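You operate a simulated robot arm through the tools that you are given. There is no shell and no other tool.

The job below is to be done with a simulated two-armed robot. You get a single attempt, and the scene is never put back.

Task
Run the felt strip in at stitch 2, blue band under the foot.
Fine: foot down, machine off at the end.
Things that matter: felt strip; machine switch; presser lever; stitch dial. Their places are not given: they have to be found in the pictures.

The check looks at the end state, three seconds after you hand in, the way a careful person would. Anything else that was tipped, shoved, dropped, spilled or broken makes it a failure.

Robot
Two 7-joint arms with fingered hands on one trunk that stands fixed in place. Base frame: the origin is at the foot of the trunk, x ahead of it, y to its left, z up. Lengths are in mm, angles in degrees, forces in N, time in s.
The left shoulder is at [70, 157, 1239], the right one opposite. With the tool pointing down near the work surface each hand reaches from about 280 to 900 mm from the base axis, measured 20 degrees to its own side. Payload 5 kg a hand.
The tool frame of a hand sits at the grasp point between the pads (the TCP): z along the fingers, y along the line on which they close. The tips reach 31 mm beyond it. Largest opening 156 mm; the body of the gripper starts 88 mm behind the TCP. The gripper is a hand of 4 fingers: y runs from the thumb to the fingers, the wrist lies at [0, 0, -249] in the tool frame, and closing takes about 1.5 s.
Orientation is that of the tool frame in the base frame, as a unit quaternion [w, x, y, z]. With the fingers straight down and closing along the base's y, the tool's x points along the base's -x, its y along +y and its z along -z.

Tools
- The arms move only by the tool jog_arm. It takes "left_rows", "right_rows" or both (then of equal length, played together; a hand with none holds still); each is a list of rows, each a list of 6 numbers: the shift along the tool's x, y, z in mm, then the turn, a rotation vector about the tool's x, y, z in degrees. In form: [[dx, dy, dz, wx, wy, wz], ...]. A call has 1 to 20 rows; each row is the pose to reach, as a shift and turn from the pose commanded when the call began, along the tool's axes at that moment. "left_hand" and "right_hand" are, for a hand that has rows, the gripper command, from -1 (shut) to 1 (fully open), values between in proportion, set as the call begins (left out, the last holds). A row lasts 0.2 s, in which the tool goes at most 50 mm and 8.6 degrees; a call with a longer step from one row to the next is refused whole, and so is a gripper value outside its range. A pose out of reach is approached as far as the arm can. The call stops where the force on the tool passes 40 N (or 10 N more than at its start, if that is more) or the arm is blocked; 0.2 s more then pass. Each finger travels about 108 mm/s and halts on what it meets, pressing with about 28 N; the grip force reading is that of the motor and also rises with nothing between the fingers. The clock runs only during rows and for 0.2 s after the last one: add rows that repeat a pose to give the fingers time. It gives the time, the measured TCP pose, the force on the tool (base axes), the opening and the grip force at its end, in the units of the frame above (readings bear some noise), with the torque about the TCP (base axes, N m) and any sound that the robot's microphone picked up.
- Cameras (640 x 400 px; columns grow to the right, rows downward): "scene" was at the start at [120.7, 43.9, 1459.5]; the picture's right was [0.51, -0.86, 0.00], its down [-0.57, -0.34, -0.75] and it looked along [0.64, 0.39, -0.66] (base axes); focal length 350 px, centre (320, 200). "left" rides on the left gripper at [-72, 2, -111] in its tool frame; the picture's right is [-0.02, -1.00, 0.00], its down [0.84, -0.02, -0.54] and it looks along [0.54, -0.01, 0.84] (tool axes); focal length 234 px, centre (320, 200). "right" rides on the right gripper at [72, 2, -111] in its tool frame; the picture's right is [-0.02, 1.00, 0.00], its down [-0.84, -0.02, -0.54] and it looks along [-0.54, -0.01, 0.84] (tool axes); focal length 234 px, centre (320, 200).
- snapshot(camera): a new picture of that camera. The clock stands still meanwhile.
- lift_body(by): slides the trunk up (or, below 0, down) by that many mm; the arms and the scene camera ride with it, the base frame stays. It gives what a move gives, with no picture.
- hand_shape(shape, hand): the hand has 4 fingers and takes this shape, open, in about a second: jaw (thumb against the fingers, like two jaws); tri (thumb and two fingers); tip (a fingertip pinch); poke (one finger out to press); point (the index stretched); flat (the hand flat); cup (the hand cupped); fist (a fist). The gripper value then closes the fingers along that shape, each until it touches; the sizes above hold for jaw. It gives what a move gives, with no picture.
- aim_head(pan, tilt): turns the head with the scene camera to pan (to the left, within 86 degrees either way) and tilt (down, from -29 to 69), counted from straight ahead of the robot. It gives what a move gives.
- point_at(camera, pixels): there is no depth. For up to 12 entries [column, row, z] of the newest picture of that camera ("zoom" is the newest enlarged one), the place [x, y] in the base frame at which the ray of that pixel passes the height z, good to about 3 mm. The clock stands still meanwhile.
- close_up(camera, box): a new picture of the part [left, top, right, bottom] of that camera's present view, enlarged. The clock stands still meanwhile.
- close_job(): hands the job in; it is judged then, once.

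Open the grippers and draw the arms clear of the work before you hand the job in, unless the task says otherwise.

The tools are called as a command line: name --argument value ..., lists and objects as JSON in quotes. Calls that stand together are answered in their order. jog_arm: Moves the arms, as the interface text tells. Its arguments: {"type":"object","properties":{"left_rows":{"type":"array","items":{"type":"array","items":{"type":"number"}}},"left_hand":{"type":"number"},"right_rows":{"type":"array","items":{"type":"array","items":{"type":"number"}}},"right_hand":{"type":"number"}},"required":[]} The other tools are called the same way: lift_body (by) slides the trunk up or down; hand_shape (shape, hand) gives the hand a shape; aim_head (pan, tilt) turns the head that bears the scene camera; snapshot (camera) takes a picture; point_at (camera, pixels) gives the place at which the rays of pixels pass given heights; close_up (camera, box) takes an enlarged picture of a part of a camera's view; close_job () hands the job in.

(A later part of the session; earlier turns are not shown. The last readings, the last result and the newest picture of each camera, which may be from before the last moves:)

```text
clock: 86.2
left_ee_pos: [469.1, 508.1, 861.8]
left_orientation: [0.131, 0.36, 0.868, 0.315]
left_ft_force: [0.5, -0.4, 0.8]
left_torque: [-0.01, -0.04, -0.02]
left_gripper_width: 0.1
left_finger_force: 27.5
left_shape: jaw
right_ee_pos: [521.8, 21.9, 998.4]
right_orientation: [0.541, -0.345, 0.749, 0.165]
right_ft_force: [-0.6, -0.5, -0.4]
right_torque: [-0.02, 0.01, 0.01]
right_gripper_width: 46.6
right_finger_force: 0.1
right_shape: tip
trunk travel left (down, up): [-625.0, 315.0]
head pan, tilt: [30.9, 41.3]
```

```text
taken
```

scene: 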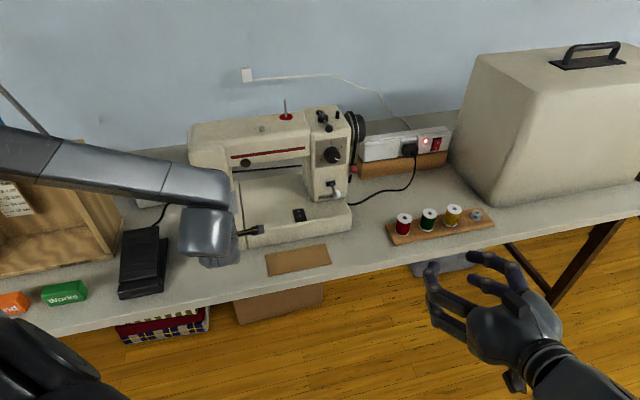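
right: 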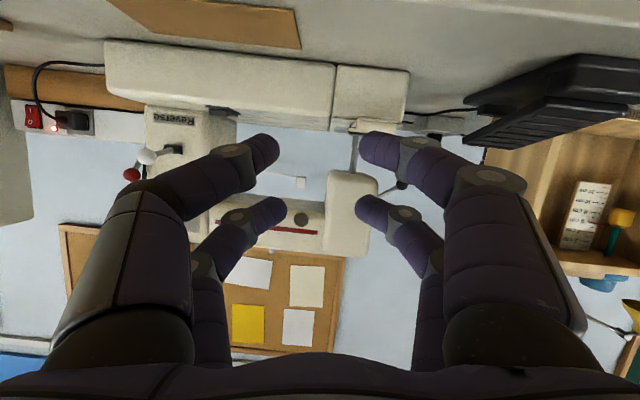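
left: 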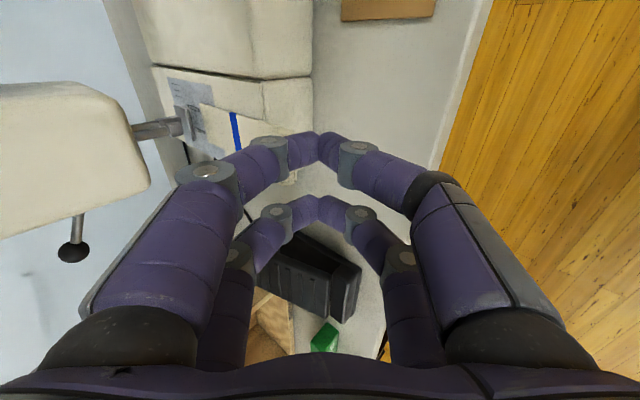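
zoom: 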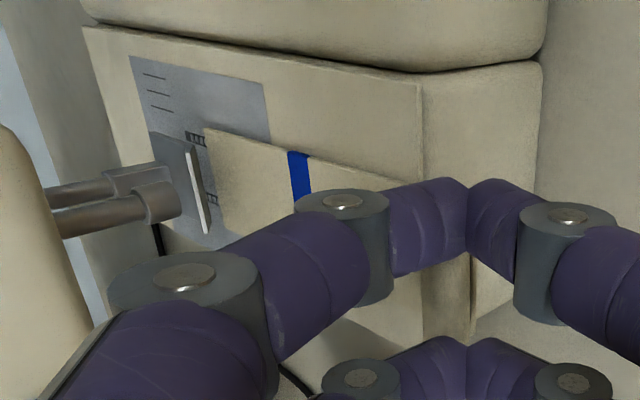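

The strip is now moving with the prongs (band stays fixed in the hand view while the dogs pass under its far edge). I'll push a further 32 mm so its leading part lies well under the raised foot.

jog_arm --left_rows '[[0, 3.06, 2.57, 0, 0, 0], [0, 6.1, 5.1, 0, 0, 0], [0, 9.2, 7.7, 0, 0, 0], [0, 12.3, 10.3, 0, 0, 0], [0, 15.3, 12.9, 0, 0, 0], [0, 18.4, 15.4, 0, 0, 0], [0, 21.4, 18, 0, 0, 0], [0, 24.5, 20.6, 0, 0, 0], [0, 24.5, 20.6, 0, 0, 0]]'

close_up --camera "left" --box '[160, 60, 360, 220]'

```text
clock: 88.2
left_ee_pos: [491.6, 531.3, 861.3]
left_orientation: [0.131, 0.359, 0.868, 0.317]
left_ft_force: [-0.1, 0.2, 0.2]
left_torque: [-0.01, 0.0, -0.02]
left_gripper_width: 0.0
left_finger_force: 27.7
left_shape: jaw
right_ee_pos: [520.1, 20.8, 999.4]
right_orientation: [0.541, -0.346, 0.749, 0.166]
right_ft_force: [-0.1, -0.2, 0.4]
right_torque: [0.03, -0.02, -0.01]
right_gripper_width: 46.9
right_finger_force: 0.0
right_shape: tip
trunk travel left (down, up): [-625.0, 315.0]
head pan, tilt: [30.9, 41.3]
```

```text
2.50 times, centred on (260, 140) of left
```

zoom: 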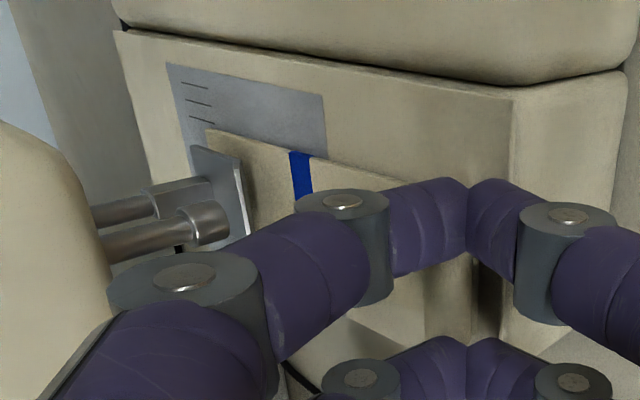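

The strip's leading ~40 mm is now under the raised foot and the band is just in front of it. I'll back the left hand away horizontally and then up.

jog_arm --left_rows '[[0, -7.7, -6.4, 0, 0, 0], [0, -23, -19.3, 0, 0, 0], [0, -42, -35, 0, 0, 0], [0, -57.5, -48.2, 0, 0, 0], [0, -38, -71, 0, 0, 0], [0, -16, -97, 0, 0, 0], [0, 6.8, -124.8, 0, 0, 0], [0, 6.8, -124.8, 0, 0, 0]]'

snapshot --camera "left"

close_up --camera "left" --box '[180, 60, 360, 180]'

```text
clock: 90.0
left_ee_pos: [440.7, 478.1, 960.2]
left_orientation: [0.132, 0.36, 0.868, 0.315]
left_ft_force: [-0.1, -0.7, -0.5]
left_torque: [0.01, 0.01, 0.0]
left_gripper_width: 0.3
left_finger_force: 27.5
left_shape: jaw
right_ee_pos: [521.8, 22.2, 999.4]
right_orientation: [0.54, -0.346, 0.749, 0.166]
right_ft_force: [-1.0, 0.7, -1.3]
right_torque: [-0.03, -0.02, 0.0]
right_gripper_width: 46.8
right_finger_force: 0.2
right_shape: tip
trunk travel left (down, up): [-625.0, 315.0]
head pan, tilt: [30.9, 41.3]
```

```text
taken
```

left: 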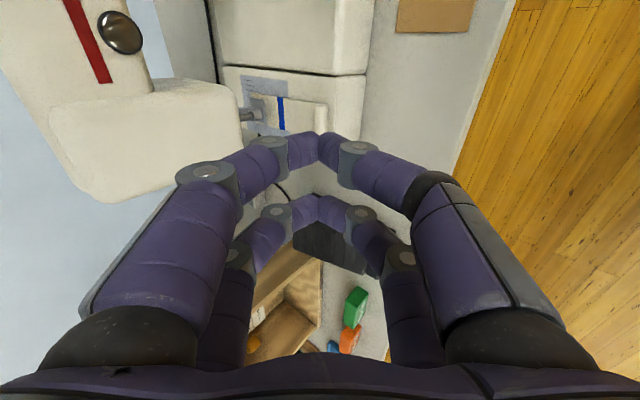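

```text
3.33 times, centred on (270, 120) of left
```

zoom: 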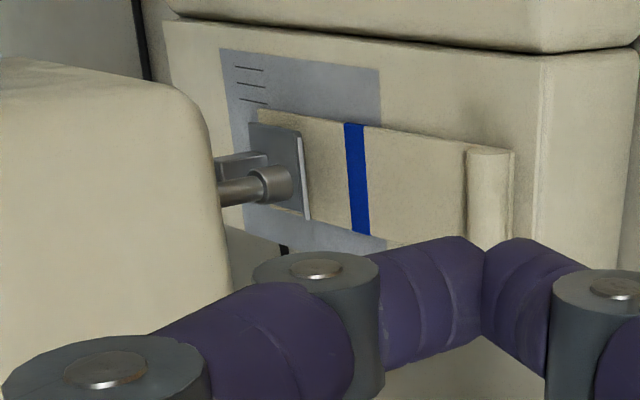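

The strip lies straight under the foot. Now to lower the foot with the lever: I'll raise the left hand 100 mm, and lower the trunk 100 mm to the height where the lever work was comfortable.

jog_arm --left_rows '[[0, 21, -25, 0, 0, 0], [0, 43, -51, 0, 0, 0], [0, 64.3, -76.6, 0, 0, 0], [0, 64.3, -76.6, 0, 0, 0]]'

lift_body --by -100

jog_arm --left_rows '[[10, 0, 0, -2.8, -2.8, -6], [20, 0, 0, -5.6, -5.6, -12], [30, 0, 0, -8.4, -8.4, -18], [40, 0, 0, -11.2, -11.2, -24], [50, 0, 0, -14, -14, -30], [60, 0, 0, -16.8, -16.8, -36], [70, 0, 0, -19.6, -19.6, -42]]'

snapshot --camera "scene"

```text
clock: 91.0
left_ee_pos: [438.8, 478.9, 1061.5]
left_orientation: [0.131, 0.359, 0.868, 0.316]
left_ft_force: [1.0, -0.4, -0.6]
left_torque: [-0.03, 0.02, 0.01]
left_gripper_width: 0.2
left_finger_force: 27.6
left_shape: jaw
right_ee_pos: [522.7, 22.2, 999.4]
right_orientation: [0.54, -0.346, 0.749, 0.165]
right_ft_force: [-0.3, 0.8, 0.6]
right_torque: [0.0, -0.02, -0.02]
right_gripper_width: 46.4
right_finger_force: 0.0
right_shape: tip
trunk travel left (down, up): [-625.0, 315.0]
head pan, tilt: [30.9, 41.3]
```

```text
clock: 92.3
left_ee_pos: [438.6, 477.4, 962.4]
left_orientation: [0.131, 0.359, 0.868, 0.316]
left_ft_force: [-0.4, -0.4, -0.1]
left_torque: [0.0, -0.01, -0.01]
left_gripper_width: 0.0
left_finger_force: 28.0
left_shape: jaw
right_ee_pos: [521.1, 22.0, 898.5]
right_orientation: [0.541, -0.346, 0.749, 0.164]
right_ft_force: [-0.8, 0.4, 0.2]
right_torque: [-0.01, -0.05, 0.01]
right_gripper_width: 46.7
right_finger_force: 0.0
right_shape: tip
trunk travel left (down, up): [-525.0, 415.0]
head pan, tilt: [30.9, 41.3]
```

```text
clock: 94.1
left_ee_pos: [280.5, 592.1, 817.2]
left_orientation: [0.188, 0.147, 0.917, 0.32]
left_ft_force: [0.1, 0.3, 0.6]
left_torque: [-0.02, 0.02, 0.0]
left_gripper_width: 0.1
left_finger_force: 28.1
left_shape: jaw
left hand out of reach, approached as far as the arm can: row 3, 4, 5, 6, 7
right_ee_pos: [521.7, 23.6, 898.0]
right_orientation: [0.54, -0.346, 0.749, 0.164]
right_ft_force: [-0.2, 0.8, 0.6]
right_torque: [-0.02, 0.05, -0.06]
right_gripper_width: 46.8
right_finger_force: 0.0
right_shape: tip
trunk travel left (down, up): [-525.0, 415.0]
head pan, tilt: [30.9, 41.3]
stopped in row 7 (left hand): the arm was blocked; the commanded pose is now the measured one
```

```text
taken
```

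scene: 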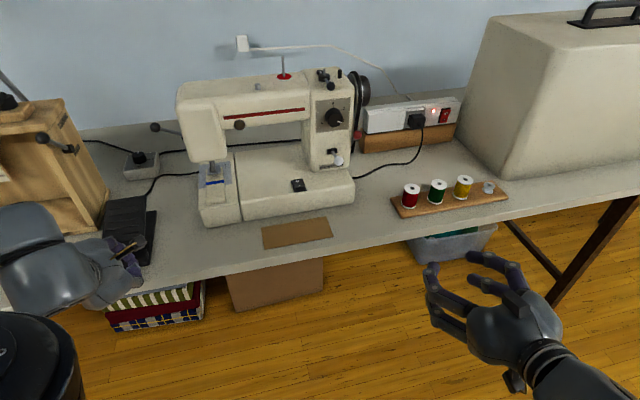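

The arm folded to its limit again and drifted (no contact). It's now at (280,592,817) in front of the pedal. From here I'll rotate to the level fork pose while rising toward the lever's front-left.

jog_arm --left_rows '[[-15.3, 13.6, -2.4, -2.1, -3.96, -5.68], [-30.5, 27.2, -4.8, -4.2, -7.9, -11.4], [-45.8, 40.7, -7.1, -6.3, -11.9, -17], [-61, 54.3, -9.5, -8.4, -15.8, -22.7], [-76.3, 67.9, -11.9, -10.5, -19.8, -28.4], [-91.6, 81.5, -14.3, -12.6, -23.8, -34.1], [-106.8, 95, -16.7, -14.7, -27.7, -39.8], [-122.1, 108.6, -19, -16.8, -31.7, -45.4], [-137.4, 122.2, -21.4, -18.9, -35.6, -51.1], [-152.6, 135.8, -23.8, -21, -39.6, -56.8], [-167.9, 149.4, -26.2, -23.1, -43.6, -62.5], [-167.9, 149.4, -26.2, -23.1, -43.6, -62.5]]'

snapshot --camera "left"

snapshot --camera "scene"

```text
clock: 96.7
left_ee_pos: [432.9, 639.4, 1074.1]
left_orientation: [0.635, -0.264, 0.681, 0.253]
left_ft_force: [0.8, 0.7, -0.7]
left_torque: [-0.01, 0.01, 0.0]
left_gripper_width: 0.0
left_finger_force: 28.4
left_shape: jaw
left hand out of reach, approached as far as the arm can: row 2, 3, 4, 5, 6, 7, 8, 9, 10, 11, 12
right_ee_pos: [520.4, 22.3, 899.4]
right_orientation: [0.54, -0.346, 0.749, 0.164]
right_ft_force: [0.3, 1.3, -0.4]
right_torque: [-0.03, -0.03, 0.01]
right_gripper_width: 46.7
right_finger_force: 0.1
right_shape: tip
trunk travel left (down, up): [-525.0, 415.0]
head pan, tilt: [30.9, 41.3]
```

```text
taken
```

left: 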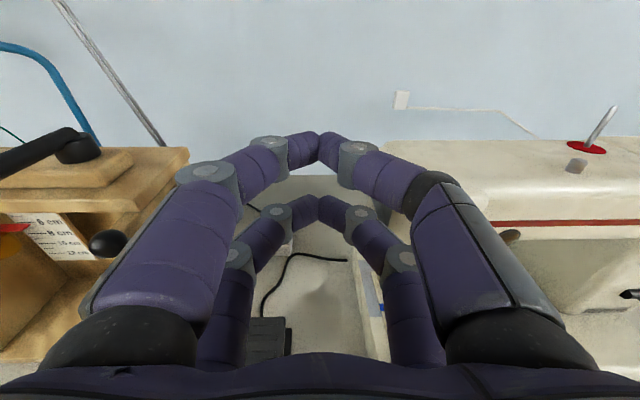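

```text
taken
```

scene: 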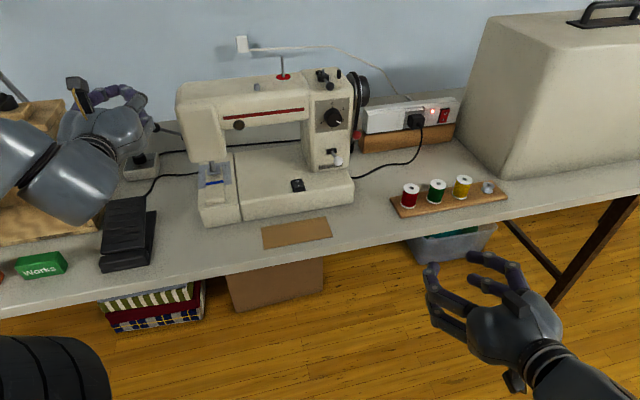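

The arm settled at z≈1074 in a different elbow posture (target was 974). Since the hand is level and clear of everything, I'll simply lower the trunk 100 mm to bring it to lever height.

lift_body --by -100

snapshot --camera "left"

snapshot --camera "scene"

```text
clock: 98.0
left_ee_pos: [433.5, 640.1, 975.4]
left_orientation: [0.634, -0.263, 0.682, 0.253]
left_ft_force: [-0.3, 0.4, 0.1]
left_torque: [0.0, 0.0, 0.01]
left_gripper_width: 0.2
left_finger_force: 27.9
left_shape: jaw
right_ee_pos: [521.9, 22.2, 800.1]
right_orientation: [0.541, -0.346, 0.749, 0.165]
right_ft_force: [0.0, 0.0, -0.8]
right_torque: [0.03, 0.0, -0.01]
right_gripper_width: 46.4
right_finger_force: 0.2
right_shape: tip
trunk travel left (down, up): [-425.0, 515.0]
head pan, tilt: [30.9, 41.3]
```

```text
taken
```

left: 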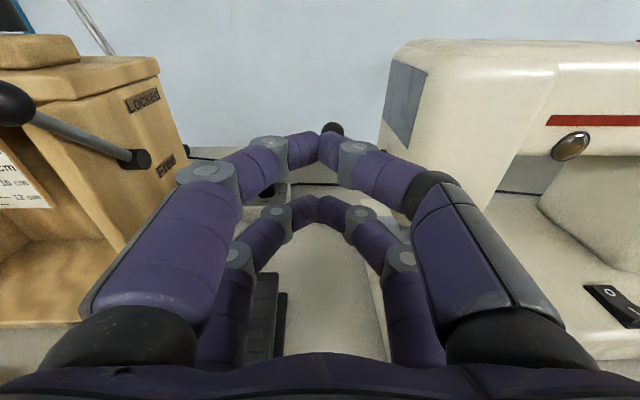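

```text
taken
```

scene: 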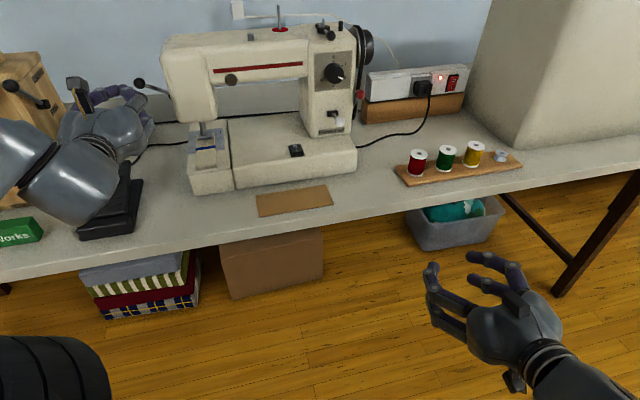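

The lever ball appears at (332,128) in the left view: about 10 mm above and 10 mm right of the hand axis, 106 mm ahead. I'll do a null move to see what pose the controller holds after the trunk shift.

jog_arm --left_rows '[[0, 0, 0, 0, 0, 0], [0, 0, 0, 0, 0, 0]]'

close_up --camera "left" --box '[270, 90, 450, 230]'

```text
clock: 98.6
left_ee_pos: [433.1, 639.4, 976.0]
left_orientation: [0.634, -0.263, 0.682, 0.253]
left_ft_force: [0.6, -0.1, -0.2]
left_torque: [0.03, 0.0, 0.01]
left_gripper_width: 0.0
left_finger_force: 28.4
left_shape: jaw
right_ee_pos: [520.5, 20.6, 798.6]
right_orientation: [0.541, -0.345, 0.749, 0.165]
right_ft_force: [0.2, -0.8, 0.3]
right_torque: [-0.02, 0.01, -0.01]
right_gripper_width: 46.8
right_finger_force: 0.1
right_shape: tip
trunk travel left (down, up): [-425.0, 515.0]
head pan, tilt: [30.9, 41.3]
```

```text
2.86 times, centred on (360, 160) of left
```

zoom: 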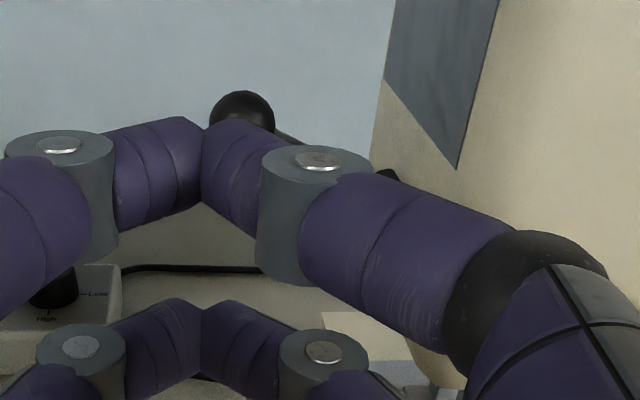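

The controller holds the current pose. Ball is at tool (−7,−11,106). I'll shift up 9 mm, right 6 mm and advance 55 mm, then re-check the fork alignment.

jog_arm --left_rows '[[-5, -3, 10, 0, 0, 0], [-9, -6, 20, 0, 0, 0], [-9, -6, 38, 0, 0, 0], [-9, -6, 55, 0, 0, 0], [-9, -6, 55, 0, 0, 0]]'

close_up --camera "left" --box '[270, 90, 450, 230]'

```text
clock: 99.8
left_ee_pos: [479.1, 671.8, 979.0]
left_orientation: [0.634, -0.264, 0.681, 0.254]
left_ft_force: [0.6, -0.6, 0.0]
left_torque: [-0.02, 0.0, 0.01]
left_gripper_width: 0.0
left_finger_force: 27.9
left_shape: jaw
right_ee_pos: [521.3, 21.4, 798.0]
right_orientation: [0.541, -0.345, 0.749, 0.165]
right_ft_force: [-1.3, 0.0, 0.0]
right_torque: [-0.01, 0.0, -0.02]
right_gripper_width: 46.7
right_finger_force: 0.0
right_shape: tip
trunk travel left (down, up): [-425.0, 515.0]
head pan, tilt: [30.9, 41.3]
```

```text
2.86 times, centred on (360, 160) of left
```

zoom: 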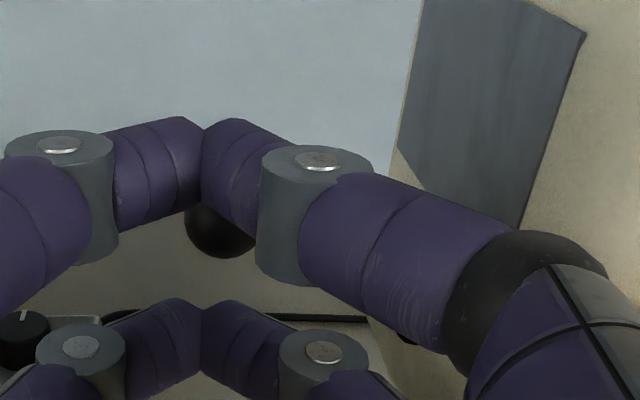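

Ball is at tool (1.9,−3.6,51), well centred for the fork. Advancing 30 mm slowly.

jog_arm --left_rows '[[0, 0, 5, 0, 0, 0], [0, 0, 10, 0, 0, 0], [0, 0, 15, 0, 0, 0], [0, 0, 20, 0, 0, 0], [0, 0, 25, 0, 0, 0], [0, 0, 30, 0, 0, 0], [0, 0, 30, 0, 0, 0]]'

close_up --camera "left" --box '[270, 90, 450, 230]'

close_up --camera "scene" --box '[180, 110, 240, 170]'

```text
clock: 101.4
left_ee_pos: [499.7, 694.2, 978.9]
left_orientation: [0.634, -0.263, 0.682, 0.253]
left_ft_force: [-2.6, -2.0, -3.9]
left_torque: [-0.08, 0.13, -0.03]
left_gripper_width: 0.0
left_finger_force: 28.1
left_shape: jaw
right_ee_pos: [520.8, 21.9, 798.5]
right_orientation: [0.541, -0.346, 0.749, 0.165]
right_ft_force: [-0.3, 0.0, -0.2]
right_torque: [-0.01, 0.04, 0.02]
right_gripper_width: 46.5
right_finger_force: 0.0
right_shape: tip
trunk travel left (down, up): [-425.0, 515.0]
head pan, tilt: [30.9, 41.3]
```

```text
2.86 times, centred on (360, 160) of left
```

zoom: 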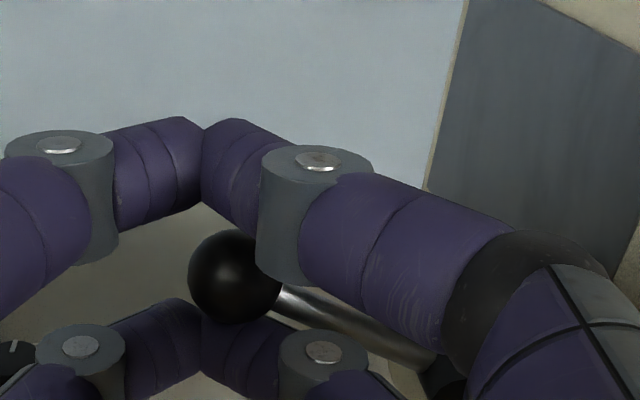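

```text
6.67 times, centred on (210, 140) of scene
```

zoom: 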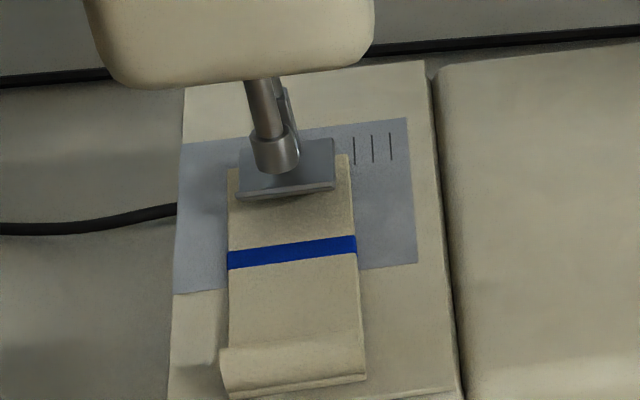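

The ball is in the fork and the strip lies under the raised foot (band at zoom (290,252)). Now I'll lower the lever: hand down 20 mm first, watching for reach flags.

jog_arm --left_rows '[[5, 0, 0, 0, 0, 0], [10, 0, 0, 0, 0, 0], [15, 0, 0, 0, 0, 0], [20, 0, 0, 0, 0, 0]]'

close_up --camera "left" --box '[270, 90, 450, 230]'

```text
clock: 102.4
left_ee_pos: [499.2, 692.5, 960.4]
left_orientation: [0.633, -0.262, 0.684, 0.25]
left_ft_force: [0.6, 0.5, -0.3]
left_torque: [0.03, -0.04, -0.02]
left_gripper_width: 0.0
left_finger_force: 28.1
left_shape: jaw
right_ee_pos: [522.0, 21.7, 797.9]
right_orientation: [0.541, -0.344, 0.75, 0.163]
right_ft_force: [-0.7, -0.2, -0.9]
right_torque: [0.0, -0.01, -0.01]
right_gripper_width: 46.8
right_finger_force: 0.2
right_shape: tip
trunk travel left (down, up): [-425.0, 515.0]
head pan, tilt: [30.9, 41.3]
```

```text
2.86 times, centred on (360, 160) of left
```

zoom: 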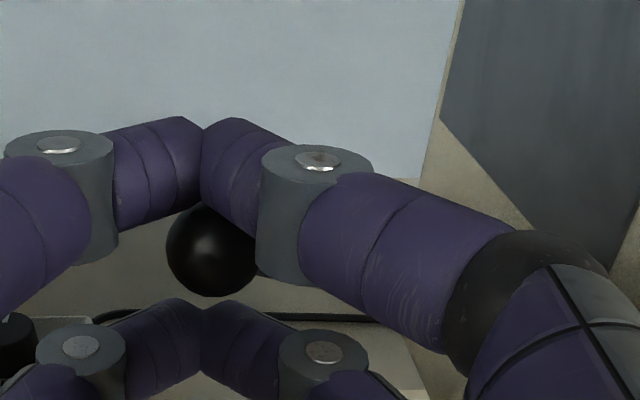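

The lever follows down without reach issues. Continuing 42 mm down in small steps to bring the foot onto the felt.

jog_arm --left_rows '[[6, 0, 0, 0, 0, 0], [12, 0, 0, 0, 0, 0], [18, 0, 0, 0, 0, 0], [24, 0, 0, 0, 0, 0], [30, 0, 0, 0, 0, 0], [36, 0, 0, 0, 0, 0], [40, 0, 0, 0, 0, 0], [43, 0, 0, 0, 0, 0], [43, 0, 0, 0, 0, 0]]'

close_up --camera "left" --box '[270, 90, 450, 230]'

close_up --camera "scene" --box '[180, 110, 240, 170]'

```text
clock: 104.4
left_ee_pos: [490.0, 704.3, 934.2]
left_orientation: [0.632, -0.26, 0.687, 0.247]
left_ft_force: [-0.1, 0.1, 0.1]
left_torque: [0.03, -0.04, 0.01]
left_gripper_width: 0.0
left_finger_force: 28.1
left_shape: jaw
left hand out of reach, approached as far as the arm can: row 1, 2, 3, 4, 5, 6, 7, 8, 9
right_ee_pos: [521.0, 22.3, 799.4]
right_orientation: [0.54, -0.346, 0.749, 0.165]
right_ft_force: [0.2, -0.3, 0.0]
right_torque: [0.0, 0.02, 0.03]
right_gripper_width: 46.8
right_finger_force: 0.1
right_shape: tip
trunk travel left (down, up): [-425.0, 515.0]
head pan, tilt: [30.9, 41.3]
```

```text
2.86 times, centred on (360, 160) of left
```

zoom: 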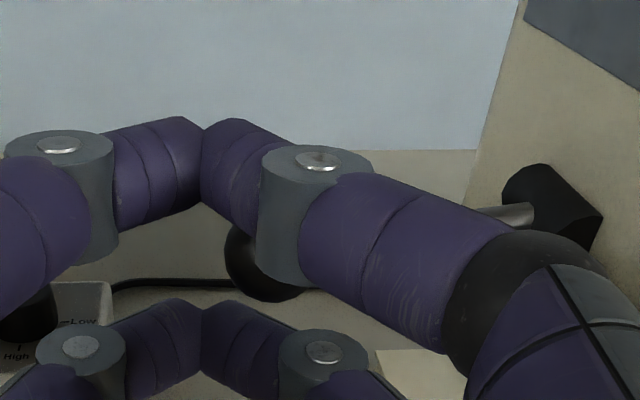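

```text
6.67 times, centred on (210, 140) of scene
```

zoom: 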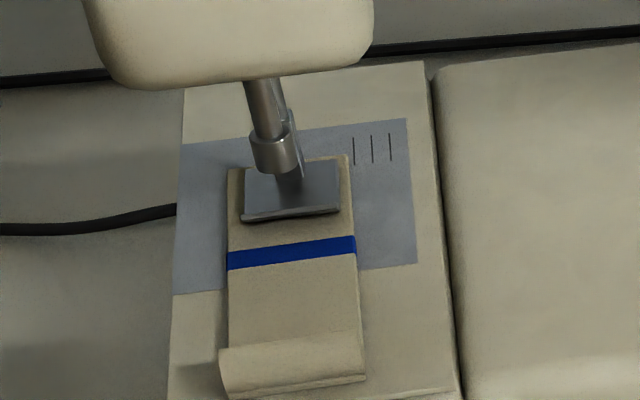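

The foot has come down most of the way, but the arm hit its reach limit at z≈934 with zero force. I'll finish the lever stroke by lowering the trunk in small amounts, starting with 14 mm.

lift_body --by -14

close_up --camera "left" --box '[270, 90, 450, 230]'

close_up --camera "scene" --box '[180, 110, 240, 170]'

```text
clock: 105.1
left_ee_pos: [490.5, 705.1, 920.5]
left_orientation: [0.631, -0.26, 0.688, 0.246]
left_ft_force: [-1.2, 0.8, -1.8]
left_torque: [0.02, 0.1, 0.03]
left_gripper_width: 0.0
left_finger_force: 28.1
left_shape: jaw
right_ee_pos: [521.3, 21.6, 785.1]
right_orientation: [0.541, -0.345, 0.748, 0.166]
right_ft_force: [-0.4, -1.1, 0.4]
right_torque: [-0.02, -0.01, -0.02]
right_gripper_width: 47.0
right_finger_force: 0.1
right_shape: tip
trunk travel left (down, up): [-411.0, 529.0]
head pan, tilt: [30.9, 41.3]
```

```text
2.86 times, centred on (360, 160) of left
```

zoom: 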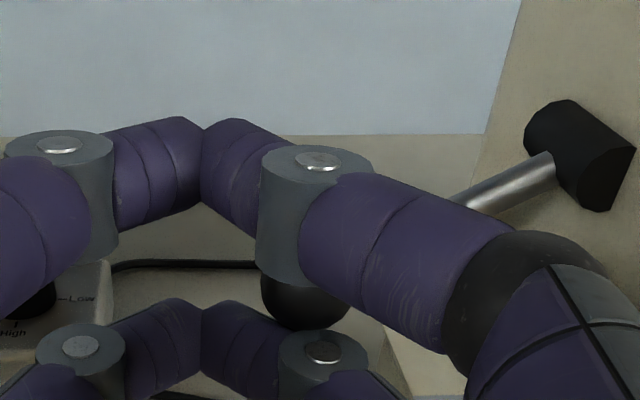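

```text
6.67 times, centred on (210, 140) of scene
```

zoom: 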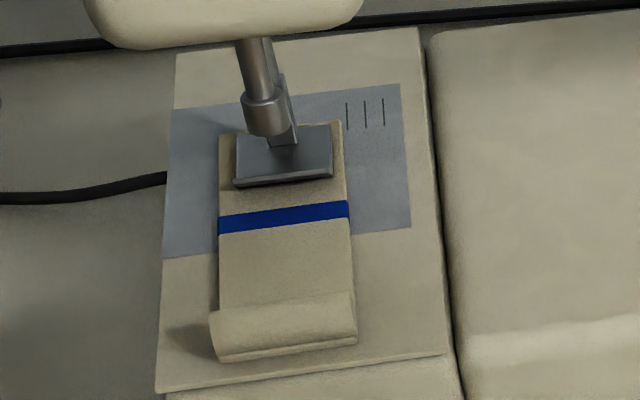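

Ball is now at about z≈914, nearly its original low position (911). I'll press 6 mm further and read the force to make sure it's at the bottom.

lift_body --by -6

close_up --camera "left" --box '[270, 90, 450, 230]'

close_up --camera "scene" --box '[180, 110, 240, 170]'

```text
clock: 105.6
left_ee_pos: [491.6, 704.5, 915.5]
left_orientation: [0.633, -0.259, 0.687, 0.246]
left_ft_force: [-0.9, -0.1, -0.4]
left_torque: [-0.01, 0.01, -0.01]
left_gripper_width: 0.0
left_finger_force: 28.2
left_shape: jaw
right_ee_pos: [520.5, 22.5, 778.6]
right_orientation: [0.54, -0.345, 0.75, 0.164]
right_ft_force: [0.4, -0.2, -1.4]
right_torque: [0.01, 0.03, 0.03]
right_gripper_width: 46.7
right_finger_force: 0.1
right_shape: tip
trunk travel left (down, up): [-405.0, 535.0]
head pan, tilt: [30.9, 41.3]
```

```text
2.86 times, centred on (360, 160) of left
```

zoom: 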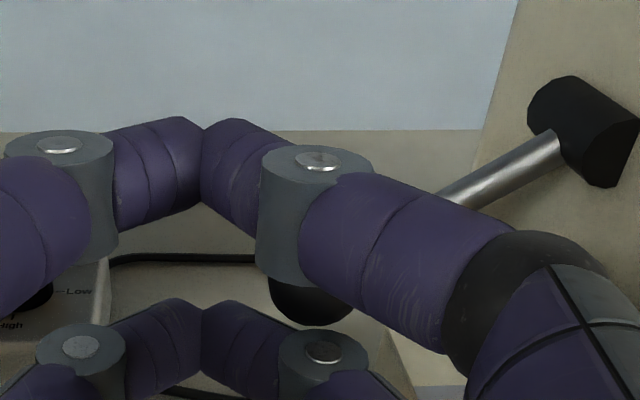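

```text
6.67 times, centred on (210, 140) of scene
```

zoom: 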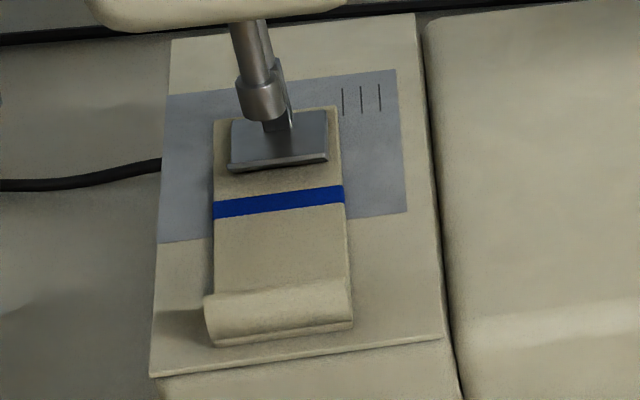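

Still no resistance; pressing another 6 mm to find the stop.

lift_body --by -6

close_up --camera "left" --box '[270, 90, 450, 230]'

close_up --camera "scene" --box '[190, 115, 230, 145]'

```text
clock: 106.2
left_ee_pos: [490.9, 704.1, 909.7]
left_orientation: [0.632, -0.261, 0.687, 0.247]
left_ft_force: [0.0, 0.4, 0.4]
left_torque: [0.01, -0.01, -0.02]
left_gripper_width: 0.0
left_finger_force: 27.9
left_shape: jaw
right_ee_pos: [521.4, 21.9, 772.8]
right_orientation: [0.541, -0.345, 0.75, 0.164]
right_ft_force: [-0.2, -0.5, 0.0]
right_torque: [-0.01, 0.01, -0.01]
right_gripper_width: 46.9
right_finger_force: 0.0
right_shape: tip
trunk travel left (down, up): [-399.0, 541.0]
head pan, tilt: [30.9, 41.3]
```

```text
2.86 times, centred on (360, 160) of left
```

zoom: 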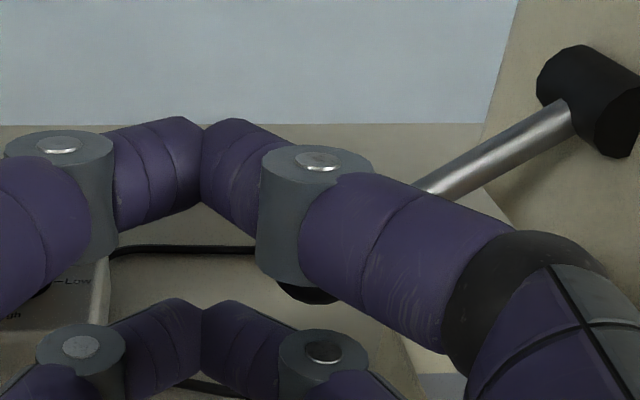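

```text
13.33 times, centred on (210, 130) of scene
```

zoom: 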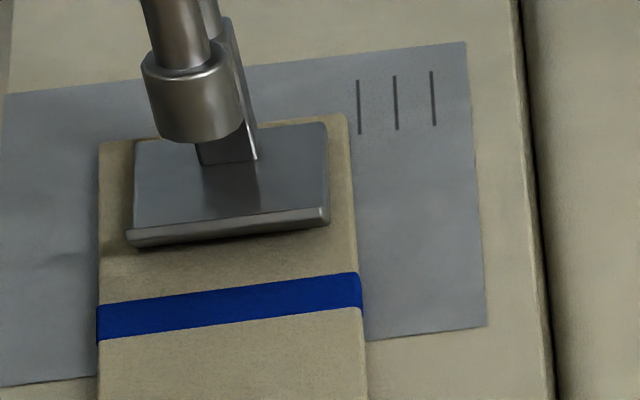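

The ball no longer follows the hand (it rests at its low position, z≈911) and the foot now sits on the felt, ~3 mm higher than on the bare plate. I'll withdraw the left hand straight back 70 mm.

jog_arm --left_rows '[[0, 0, -6, 0, 0, 0], [0, 0, -14, 0, 0, 0], [0, 0, -25, 0, 0, 0], [0, 0, -40, 0, 0, 0], [0, 0, -55, 0, 0, 0], [0, 0, -70, 0, 0, 0], [0, 0, -70, 0, 0, 0]]'

snapshot --camera "left"

snapshot --camera "scene"

```text
clock: 107.8
left_ee_pos: [439.5, 661.5, 923.7]
left_orientation: [0.629, -0.261, 0.69, 0.245]
left_ft_force: [0.0, -0.3, 0.0]
left_torque: [0.01, -0.02, 0.02]
left_gripper_width: 0.0
left_finger_force: 28.1
left_shape: jaw
left hand out of reach, approached as far as the arm can: row 5, 6, 7
right_ee_pos: [520.7, 23.1, 773.2]
right_orientation: [0.541, -0.345, 0.749, 0.164]
right_ft_force: [-0.2, 0.3, -0.9]
right_torque: [0.01, 0.0, 0.03]
right_gripper_width: 46.6
right_finger_force: 0.0
right_shape: tip
trunk travel left (down, up): [-399.0, 541.0]
head pan, tilt: [30.9, 41.3]
```

```text
taken
```

left: 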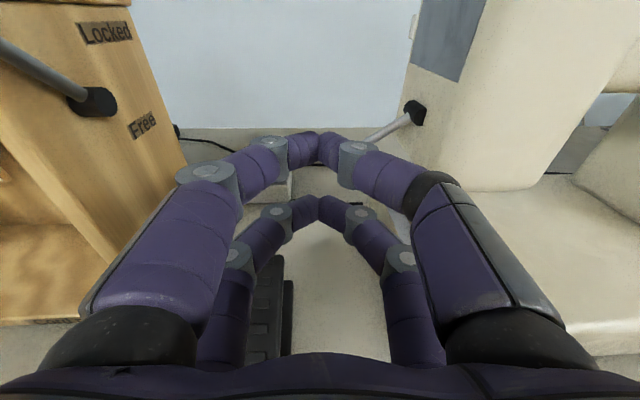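

```text
taken
```

scene: 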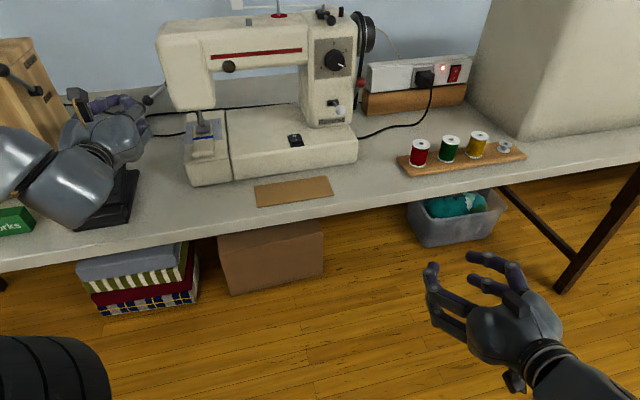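

The lever stays low and the foot stays on the felt. Next the machine switch with the right hand: I'll raise the trunk 200 mm for better reach and set the right hand to the "poke" shape to see its geometry.

lift_body --by 200

hand_shape --shape "poke" --hand "right"

snapshot --camera "right"

snapshot --camera "scene"

```text
clock: 109.9
left_ee_pos: [439.3, 662.9, 1123.1]
left_orientation: [0.629, -0.26, 0.69, 0.244]
left_ft_force: [0.2, 0.5, 0.2]
left_torque: [0.01, 0.0, 0.03]
left_gripper_width: 0.1
left_finger_force: 28.5
left_shape: jaw
right_ee_pos: [521.2, 21.1, 972.1]
right_orientation: [0.541, -0.345, 0.749, 0.166]
right_ft_force: [-0.3, 0.1, 0.1]
right_torque: [0.0, -0.03, -0.02]
right_gripper_width: 46.7
right_finger_force: 0.0
right_shape: tip
trunk travel left (down, up): [-599.0, 341.0]
head pan, tilt: [30.9, 41.3]
```

```text
clock: 110.8
left_ee_pos: [438.6, 662.0, 1123.2]
left_orientation: [0.63, -0.26, 0.69, 0.244]
left_ft_force: [-0.1, 0.4, -1.0]
left_torque: [0.01, 0.02, 0.01]
left_gripper_width: 0.0
left_finger_force: 28.3
left_shape: jaw
right_ee_pos: [521.2, 22.3, 972.4]
right_orientation: [0.541, -0.345, 0.75, 0.164]
right_ft_force: [0.0, 0.5, 0.0]
right_torque: [-0.01, -0.02, 0.0]
right_gripper_width: 0.3
right_finger_force: 0.0
right_shape: poke
trunk travel left (down, up): [-599.0, 341.0]
head pan, tilt: [30.9, 41.3]
```

```text
taken
```

right: 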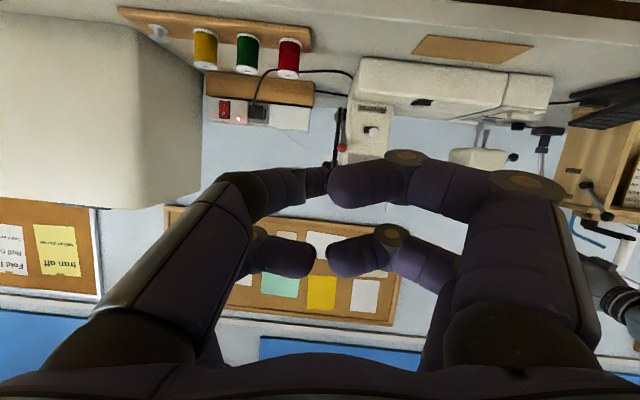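

```text
taken
```

scene: 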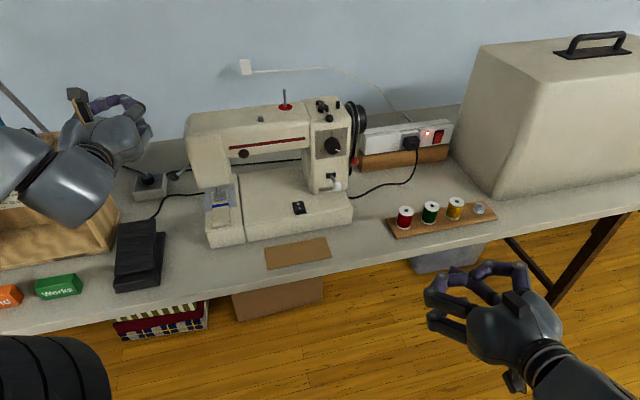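

I'll zoom in on the poke-shaped hand to see which finger extends.

close_up --camera "right" --box '[200, 120, 460, 290]'

close_up --camera "scene" --box '[410, 240, 570, 360]'

```text
2.35 times, centred on (330, 205) of right
```

zoom: 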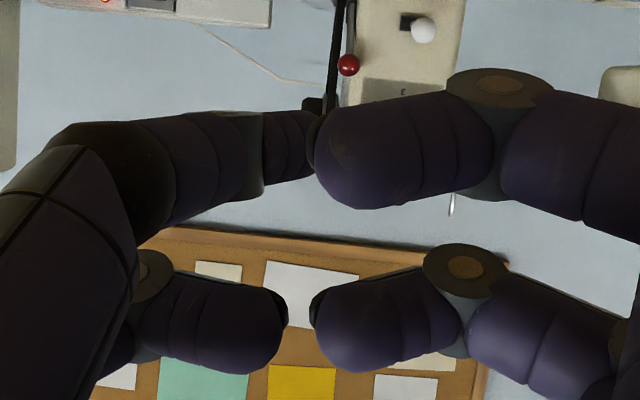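

```text
3.33 times, centred on (490, 300) of scene
```

zoom: 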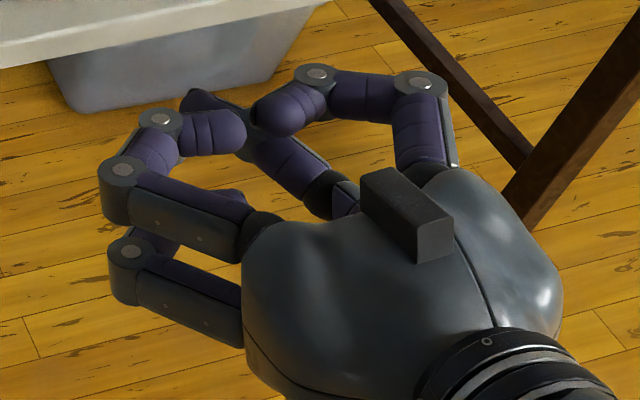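

The poke finger is only slightly proud. I'll try the "point" shape, which may give one straight finger.

hand_shape --shape "point" --hand "right"

close_up --camera "right" --box '[150, 80, 490, 300]'

close_up --camera "scene" --box '[410, 220, 570, 340]'

```text
clock: 111.7
left_ee_pos: [439.5, 662.3, 1123.8]
left_orientation: [0.629, -0.26, 0.69, 0.244]
left_ft_force: [0.2, 0.1, 0.1]
left_torque: [-0.01, -0.01, -0.01]
left_gripper_width: 0.0
left_finger_force: 27.8
left_shape: jaw
right_ee_pos: [520.4, 22.6, 973.8]
right_orientation: [0.54, -0.346, 0.749, 0.166]
right_ft_force: [-0.2, -0.6, 0.4]
right_torque: [0.02, 0.02, 0.01]
right_gripper_width: 0.0
right_finger_force: 0.1
right_shape: point
trunk travel left (down, up): [-599.0, 341.0]
head pan, tilt: [30.9, 41.3]
```

```text
1.82 times, centred on (320, 190) of right
```

zoom: 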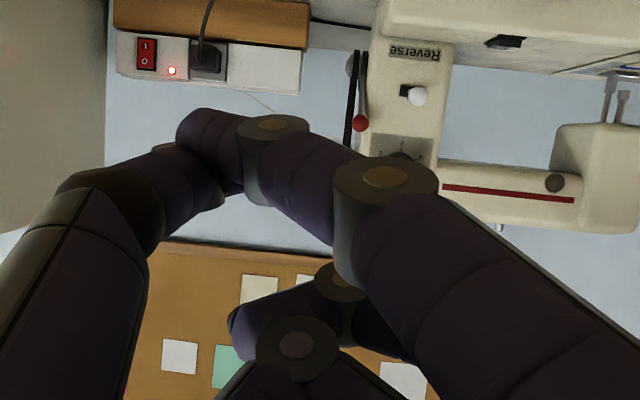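

```text
3.33 times, centred on (490, 280) of scene
```

zoom: 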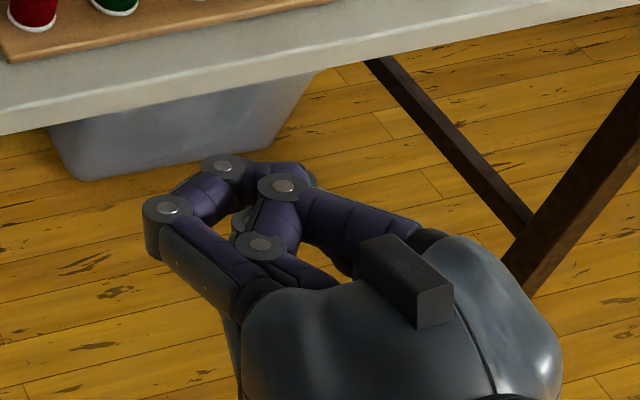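

"point" folds the hand. I'll return the right hand to "jaw", whose shut prongs I know, and use the lower prong as a poker, with the hand pitched 50° down.

hand_shape --shape "jaw" --hand "right"

jog_arm --right_rows '[[-13.5, 21.3, 31, -0.52, 3.19, 0.63], [-27, 42.6, 62, -1.04, 6.38, 1.26], [-40.4, 63.9, 93.1, -1.57, 9.57, 1.88], [-53.9, 85.2, 124.1, -2.09, 12.8, 2.51], [-67.4, 106.4, 155.2, -2.61, 15.9, 3.14], [-80.9, 127.7, 186.2, -3.13, 19.1, 3.77], [-94.3, 149, 217.2, -3.66, 22.3, 4.39], [-107.8, 170.3, 248.3, -4.18, 25.5, 5.02], [-121.3, 191.6, 279.3, -4.7, 28.7, 5.65], [-121.3, 191.6, 279.3, -4.7, 28.7, 5.65]]' --right_hand -1

snapshot --camera "right"

snapshot --camera "scene"

```text
clock: 112.6
left_ee_pos: [439.2, 662.2, 1123.2]
left_orientation: [0.63, -0.26, 0.691, 0.244]
left_ft_force: [-0.2, 1.2, -0.9]
left_torque: [0.01, 0.0, -0.03]
left_gripper_width: 0.0
left_finger_force: 27.8
left_shape: jaw
right_ee_pos: [520.3, 22.0, 972.3]
right_orientation: [0.54, -0.346, 0.749, 0.164]
right_ft_force: [-0.3, 0.1, 0.8]
right_torque: [-0.01, 0.04, -0.01]
right_gripper_width: 155.8
right_finger_force: 0.0
right_shape: jaw
trunk travel left (down, up): [-599.0, 341.0]
head pan, tilt: [30.9, 41.3]
```

```text
clock: 114.8
left_ee_pos: [439.6, 660.3, 1124.9]
left_orientation: [0.63, -0.259, 0.69, 0.244]
left_ft_force: [0.0, 0.2, 0.2]
left_torque: [-0.01, 0.03, 0.06]
left_gripper_width: 0.1
left_finger_force: 27.5
left_shape: jaw
right_ee_pos: [603.6, 371.8, 963.0]
right_orientation: [0.315, -0.36, 0.869, 0.131]
right_ft_force: [-0.1, 0.0, 0.0]
right_torque: [0.04, -0.02, 0.01]
right_gripper_width: 0.0
right_finger_force: 27.9
right_shape: jaw
trunk travel left (down, up): [-599.0, 341.0]
head pan, tilt: [30.9, 41.3]
```

```text
taken
```

right: 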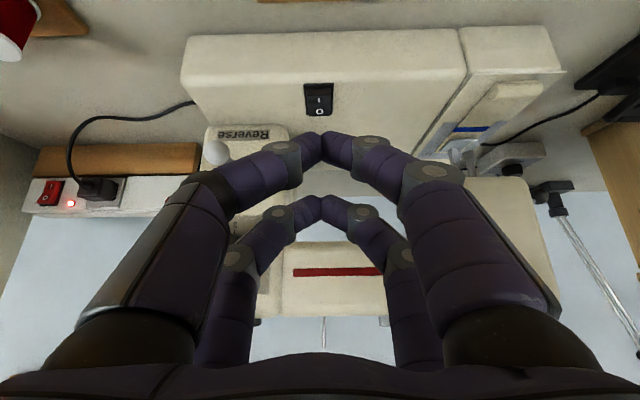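

```text
taken
```

scene: 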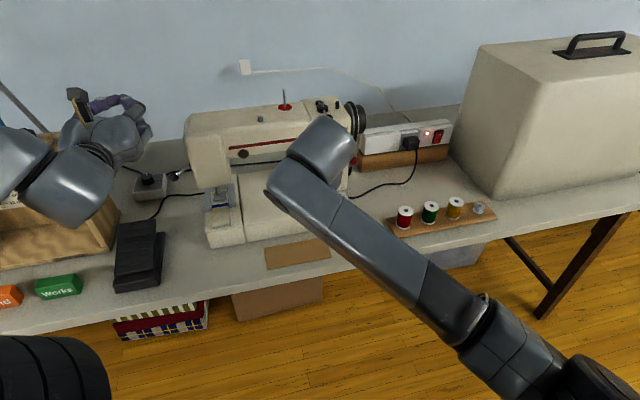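

The hand is aligned with the switch (at (319,99) in the right view), and the scene camera still sees the foot. I'll zoom to measure the rocker and the lower prong.

close_up --camera "right" --box '[270, 70, 370, 170]'

close_up --camera "scene" --box '[195, 170, 255, 220]'

```text
4.00 times, centred on (320, 120) of right
```

zoom: 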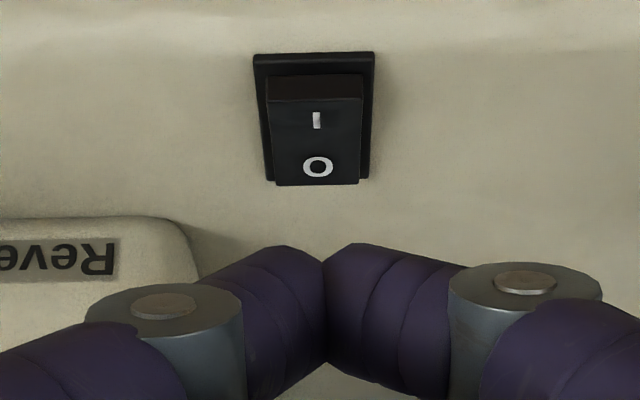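

```text
8.00 times, centred on (225, 195) of scene
```

zoom: 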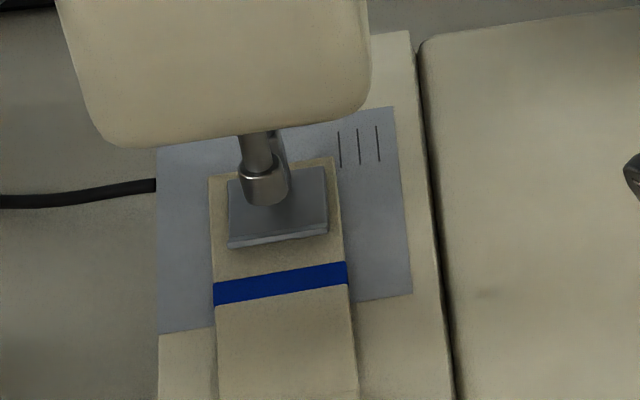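

I measure I at (650,420,837) and O at (666,436,833). I'll move to hover with the lower prong's tip ~18 mm above the I end.

jog_arm --right_rows '[[-2, 0, 31, 0, 0, 0], [-4, 0.5, 62, 0, 0, 0], [-5.5, 1.1, 93.4, 0, 0, 0], [-5.5, 1.1, 93.4, 0, 0, 0]]'

snapshot --camera "right"

close_up --camera "right" --box '[260, 60, 380, 180]'

```text
clock: 115.8
left_ee_pos: [439.4, 661.2, 1124.3]
left_orientation: [0.629, -0.26, 0.69, 0.245]
left_ft_force: [0.0, 0.1, -0.1]
left_torque: [-0.02, 0.02, 0.01]
left_gripper_width: 0.1
left_finger_force: 27.9
left_shape: jaw
right_ee_pos: [650.7, 415.7, 891.3]
right_orientation: [0.316, -0.36, 0.868, 0.13]
right_ft_force: [-0.4, 0.0, 0.4]
right_torque: [-0.02, 0.01, 0.0]
right_gripper_width: 0.1
right_finger_force: 28.1
right_shape: jaw
trunk travel left (down, up): [-599.0, 341.0]
head pan, tilt: [30.9, 41.3]
```

```text
taken
```

right: 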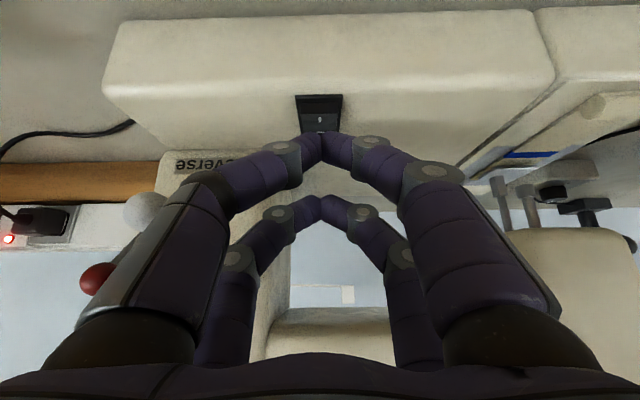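

```text
3.33 times, centred on (320, 120) of right
```

zoom: 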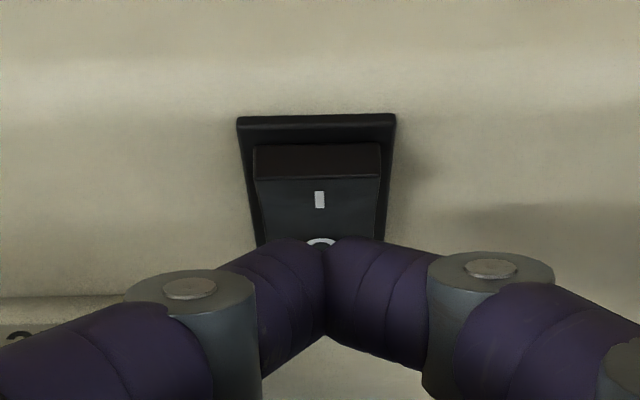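

The prong tip is ~13 mm above the I end, 3 mm to the right. I'll correct sideways and lower to just above contact.

jog_arm --right_rows '[[3.5, 2, 4.2, 0, 0, 0], [6.4, 2.5, 7.7, 0, 0, 0], [6.4, 2.5, 7.7, 0, 0, 0]]'

close_up --camera "right" --box '[260, 60, 380, 180]'

close_up --camera "scene" --box '[195, 170, 255, 220]'

```text
clock: 116.6
left_ee_pos: [439.6, 662.4, 1124.3]
left_orientation: [0.63, -0.26, 0.69, 0.244]
left_ft_force: [0.0, 0.1, 0.1]
left_torque: [-0.02, 0.02, 0.0]
left_gripper_width: 0.0
left_finger_force: 27.8
left_shape: jaw
right_ee_pos: [654.9, 414.0, 881.7]
right_orientation: [0.317, -0.358, 0.869, 0.126]
right_ft_force: [0.0, -0.9, -0.1]
right_torque: [-0.02, 0.04, -0.01]
right_gripper_width: 0.0
right_finger_force: 27.9
right_shape: jaw
trunk travel left (down, up): [-599.0, 341.0]
head pan, tilt: [30.9, 41.3]
```

```text
3.33 times, centred on (320, 120) of right
```

zoom: 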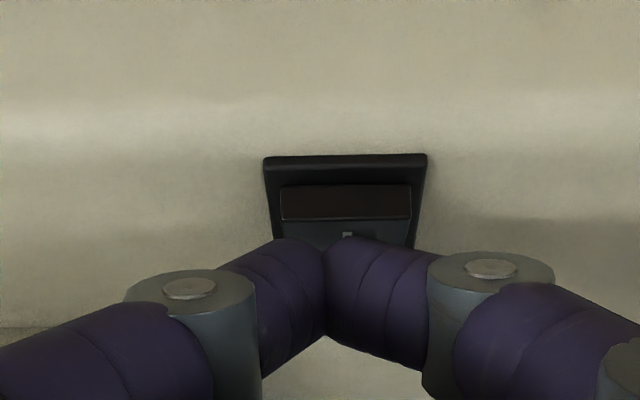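

```text
8.00 times, centred on (225, 195) of scene
```

zoom: 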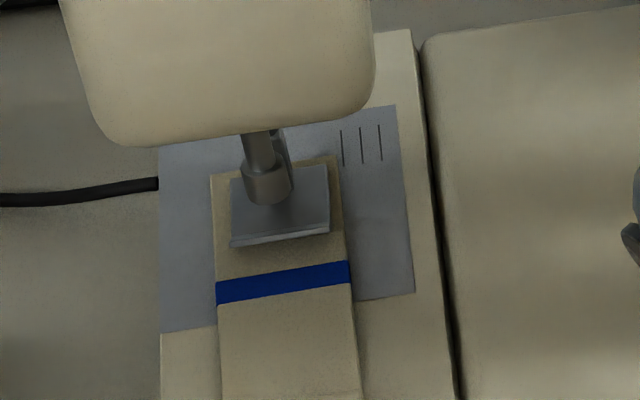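

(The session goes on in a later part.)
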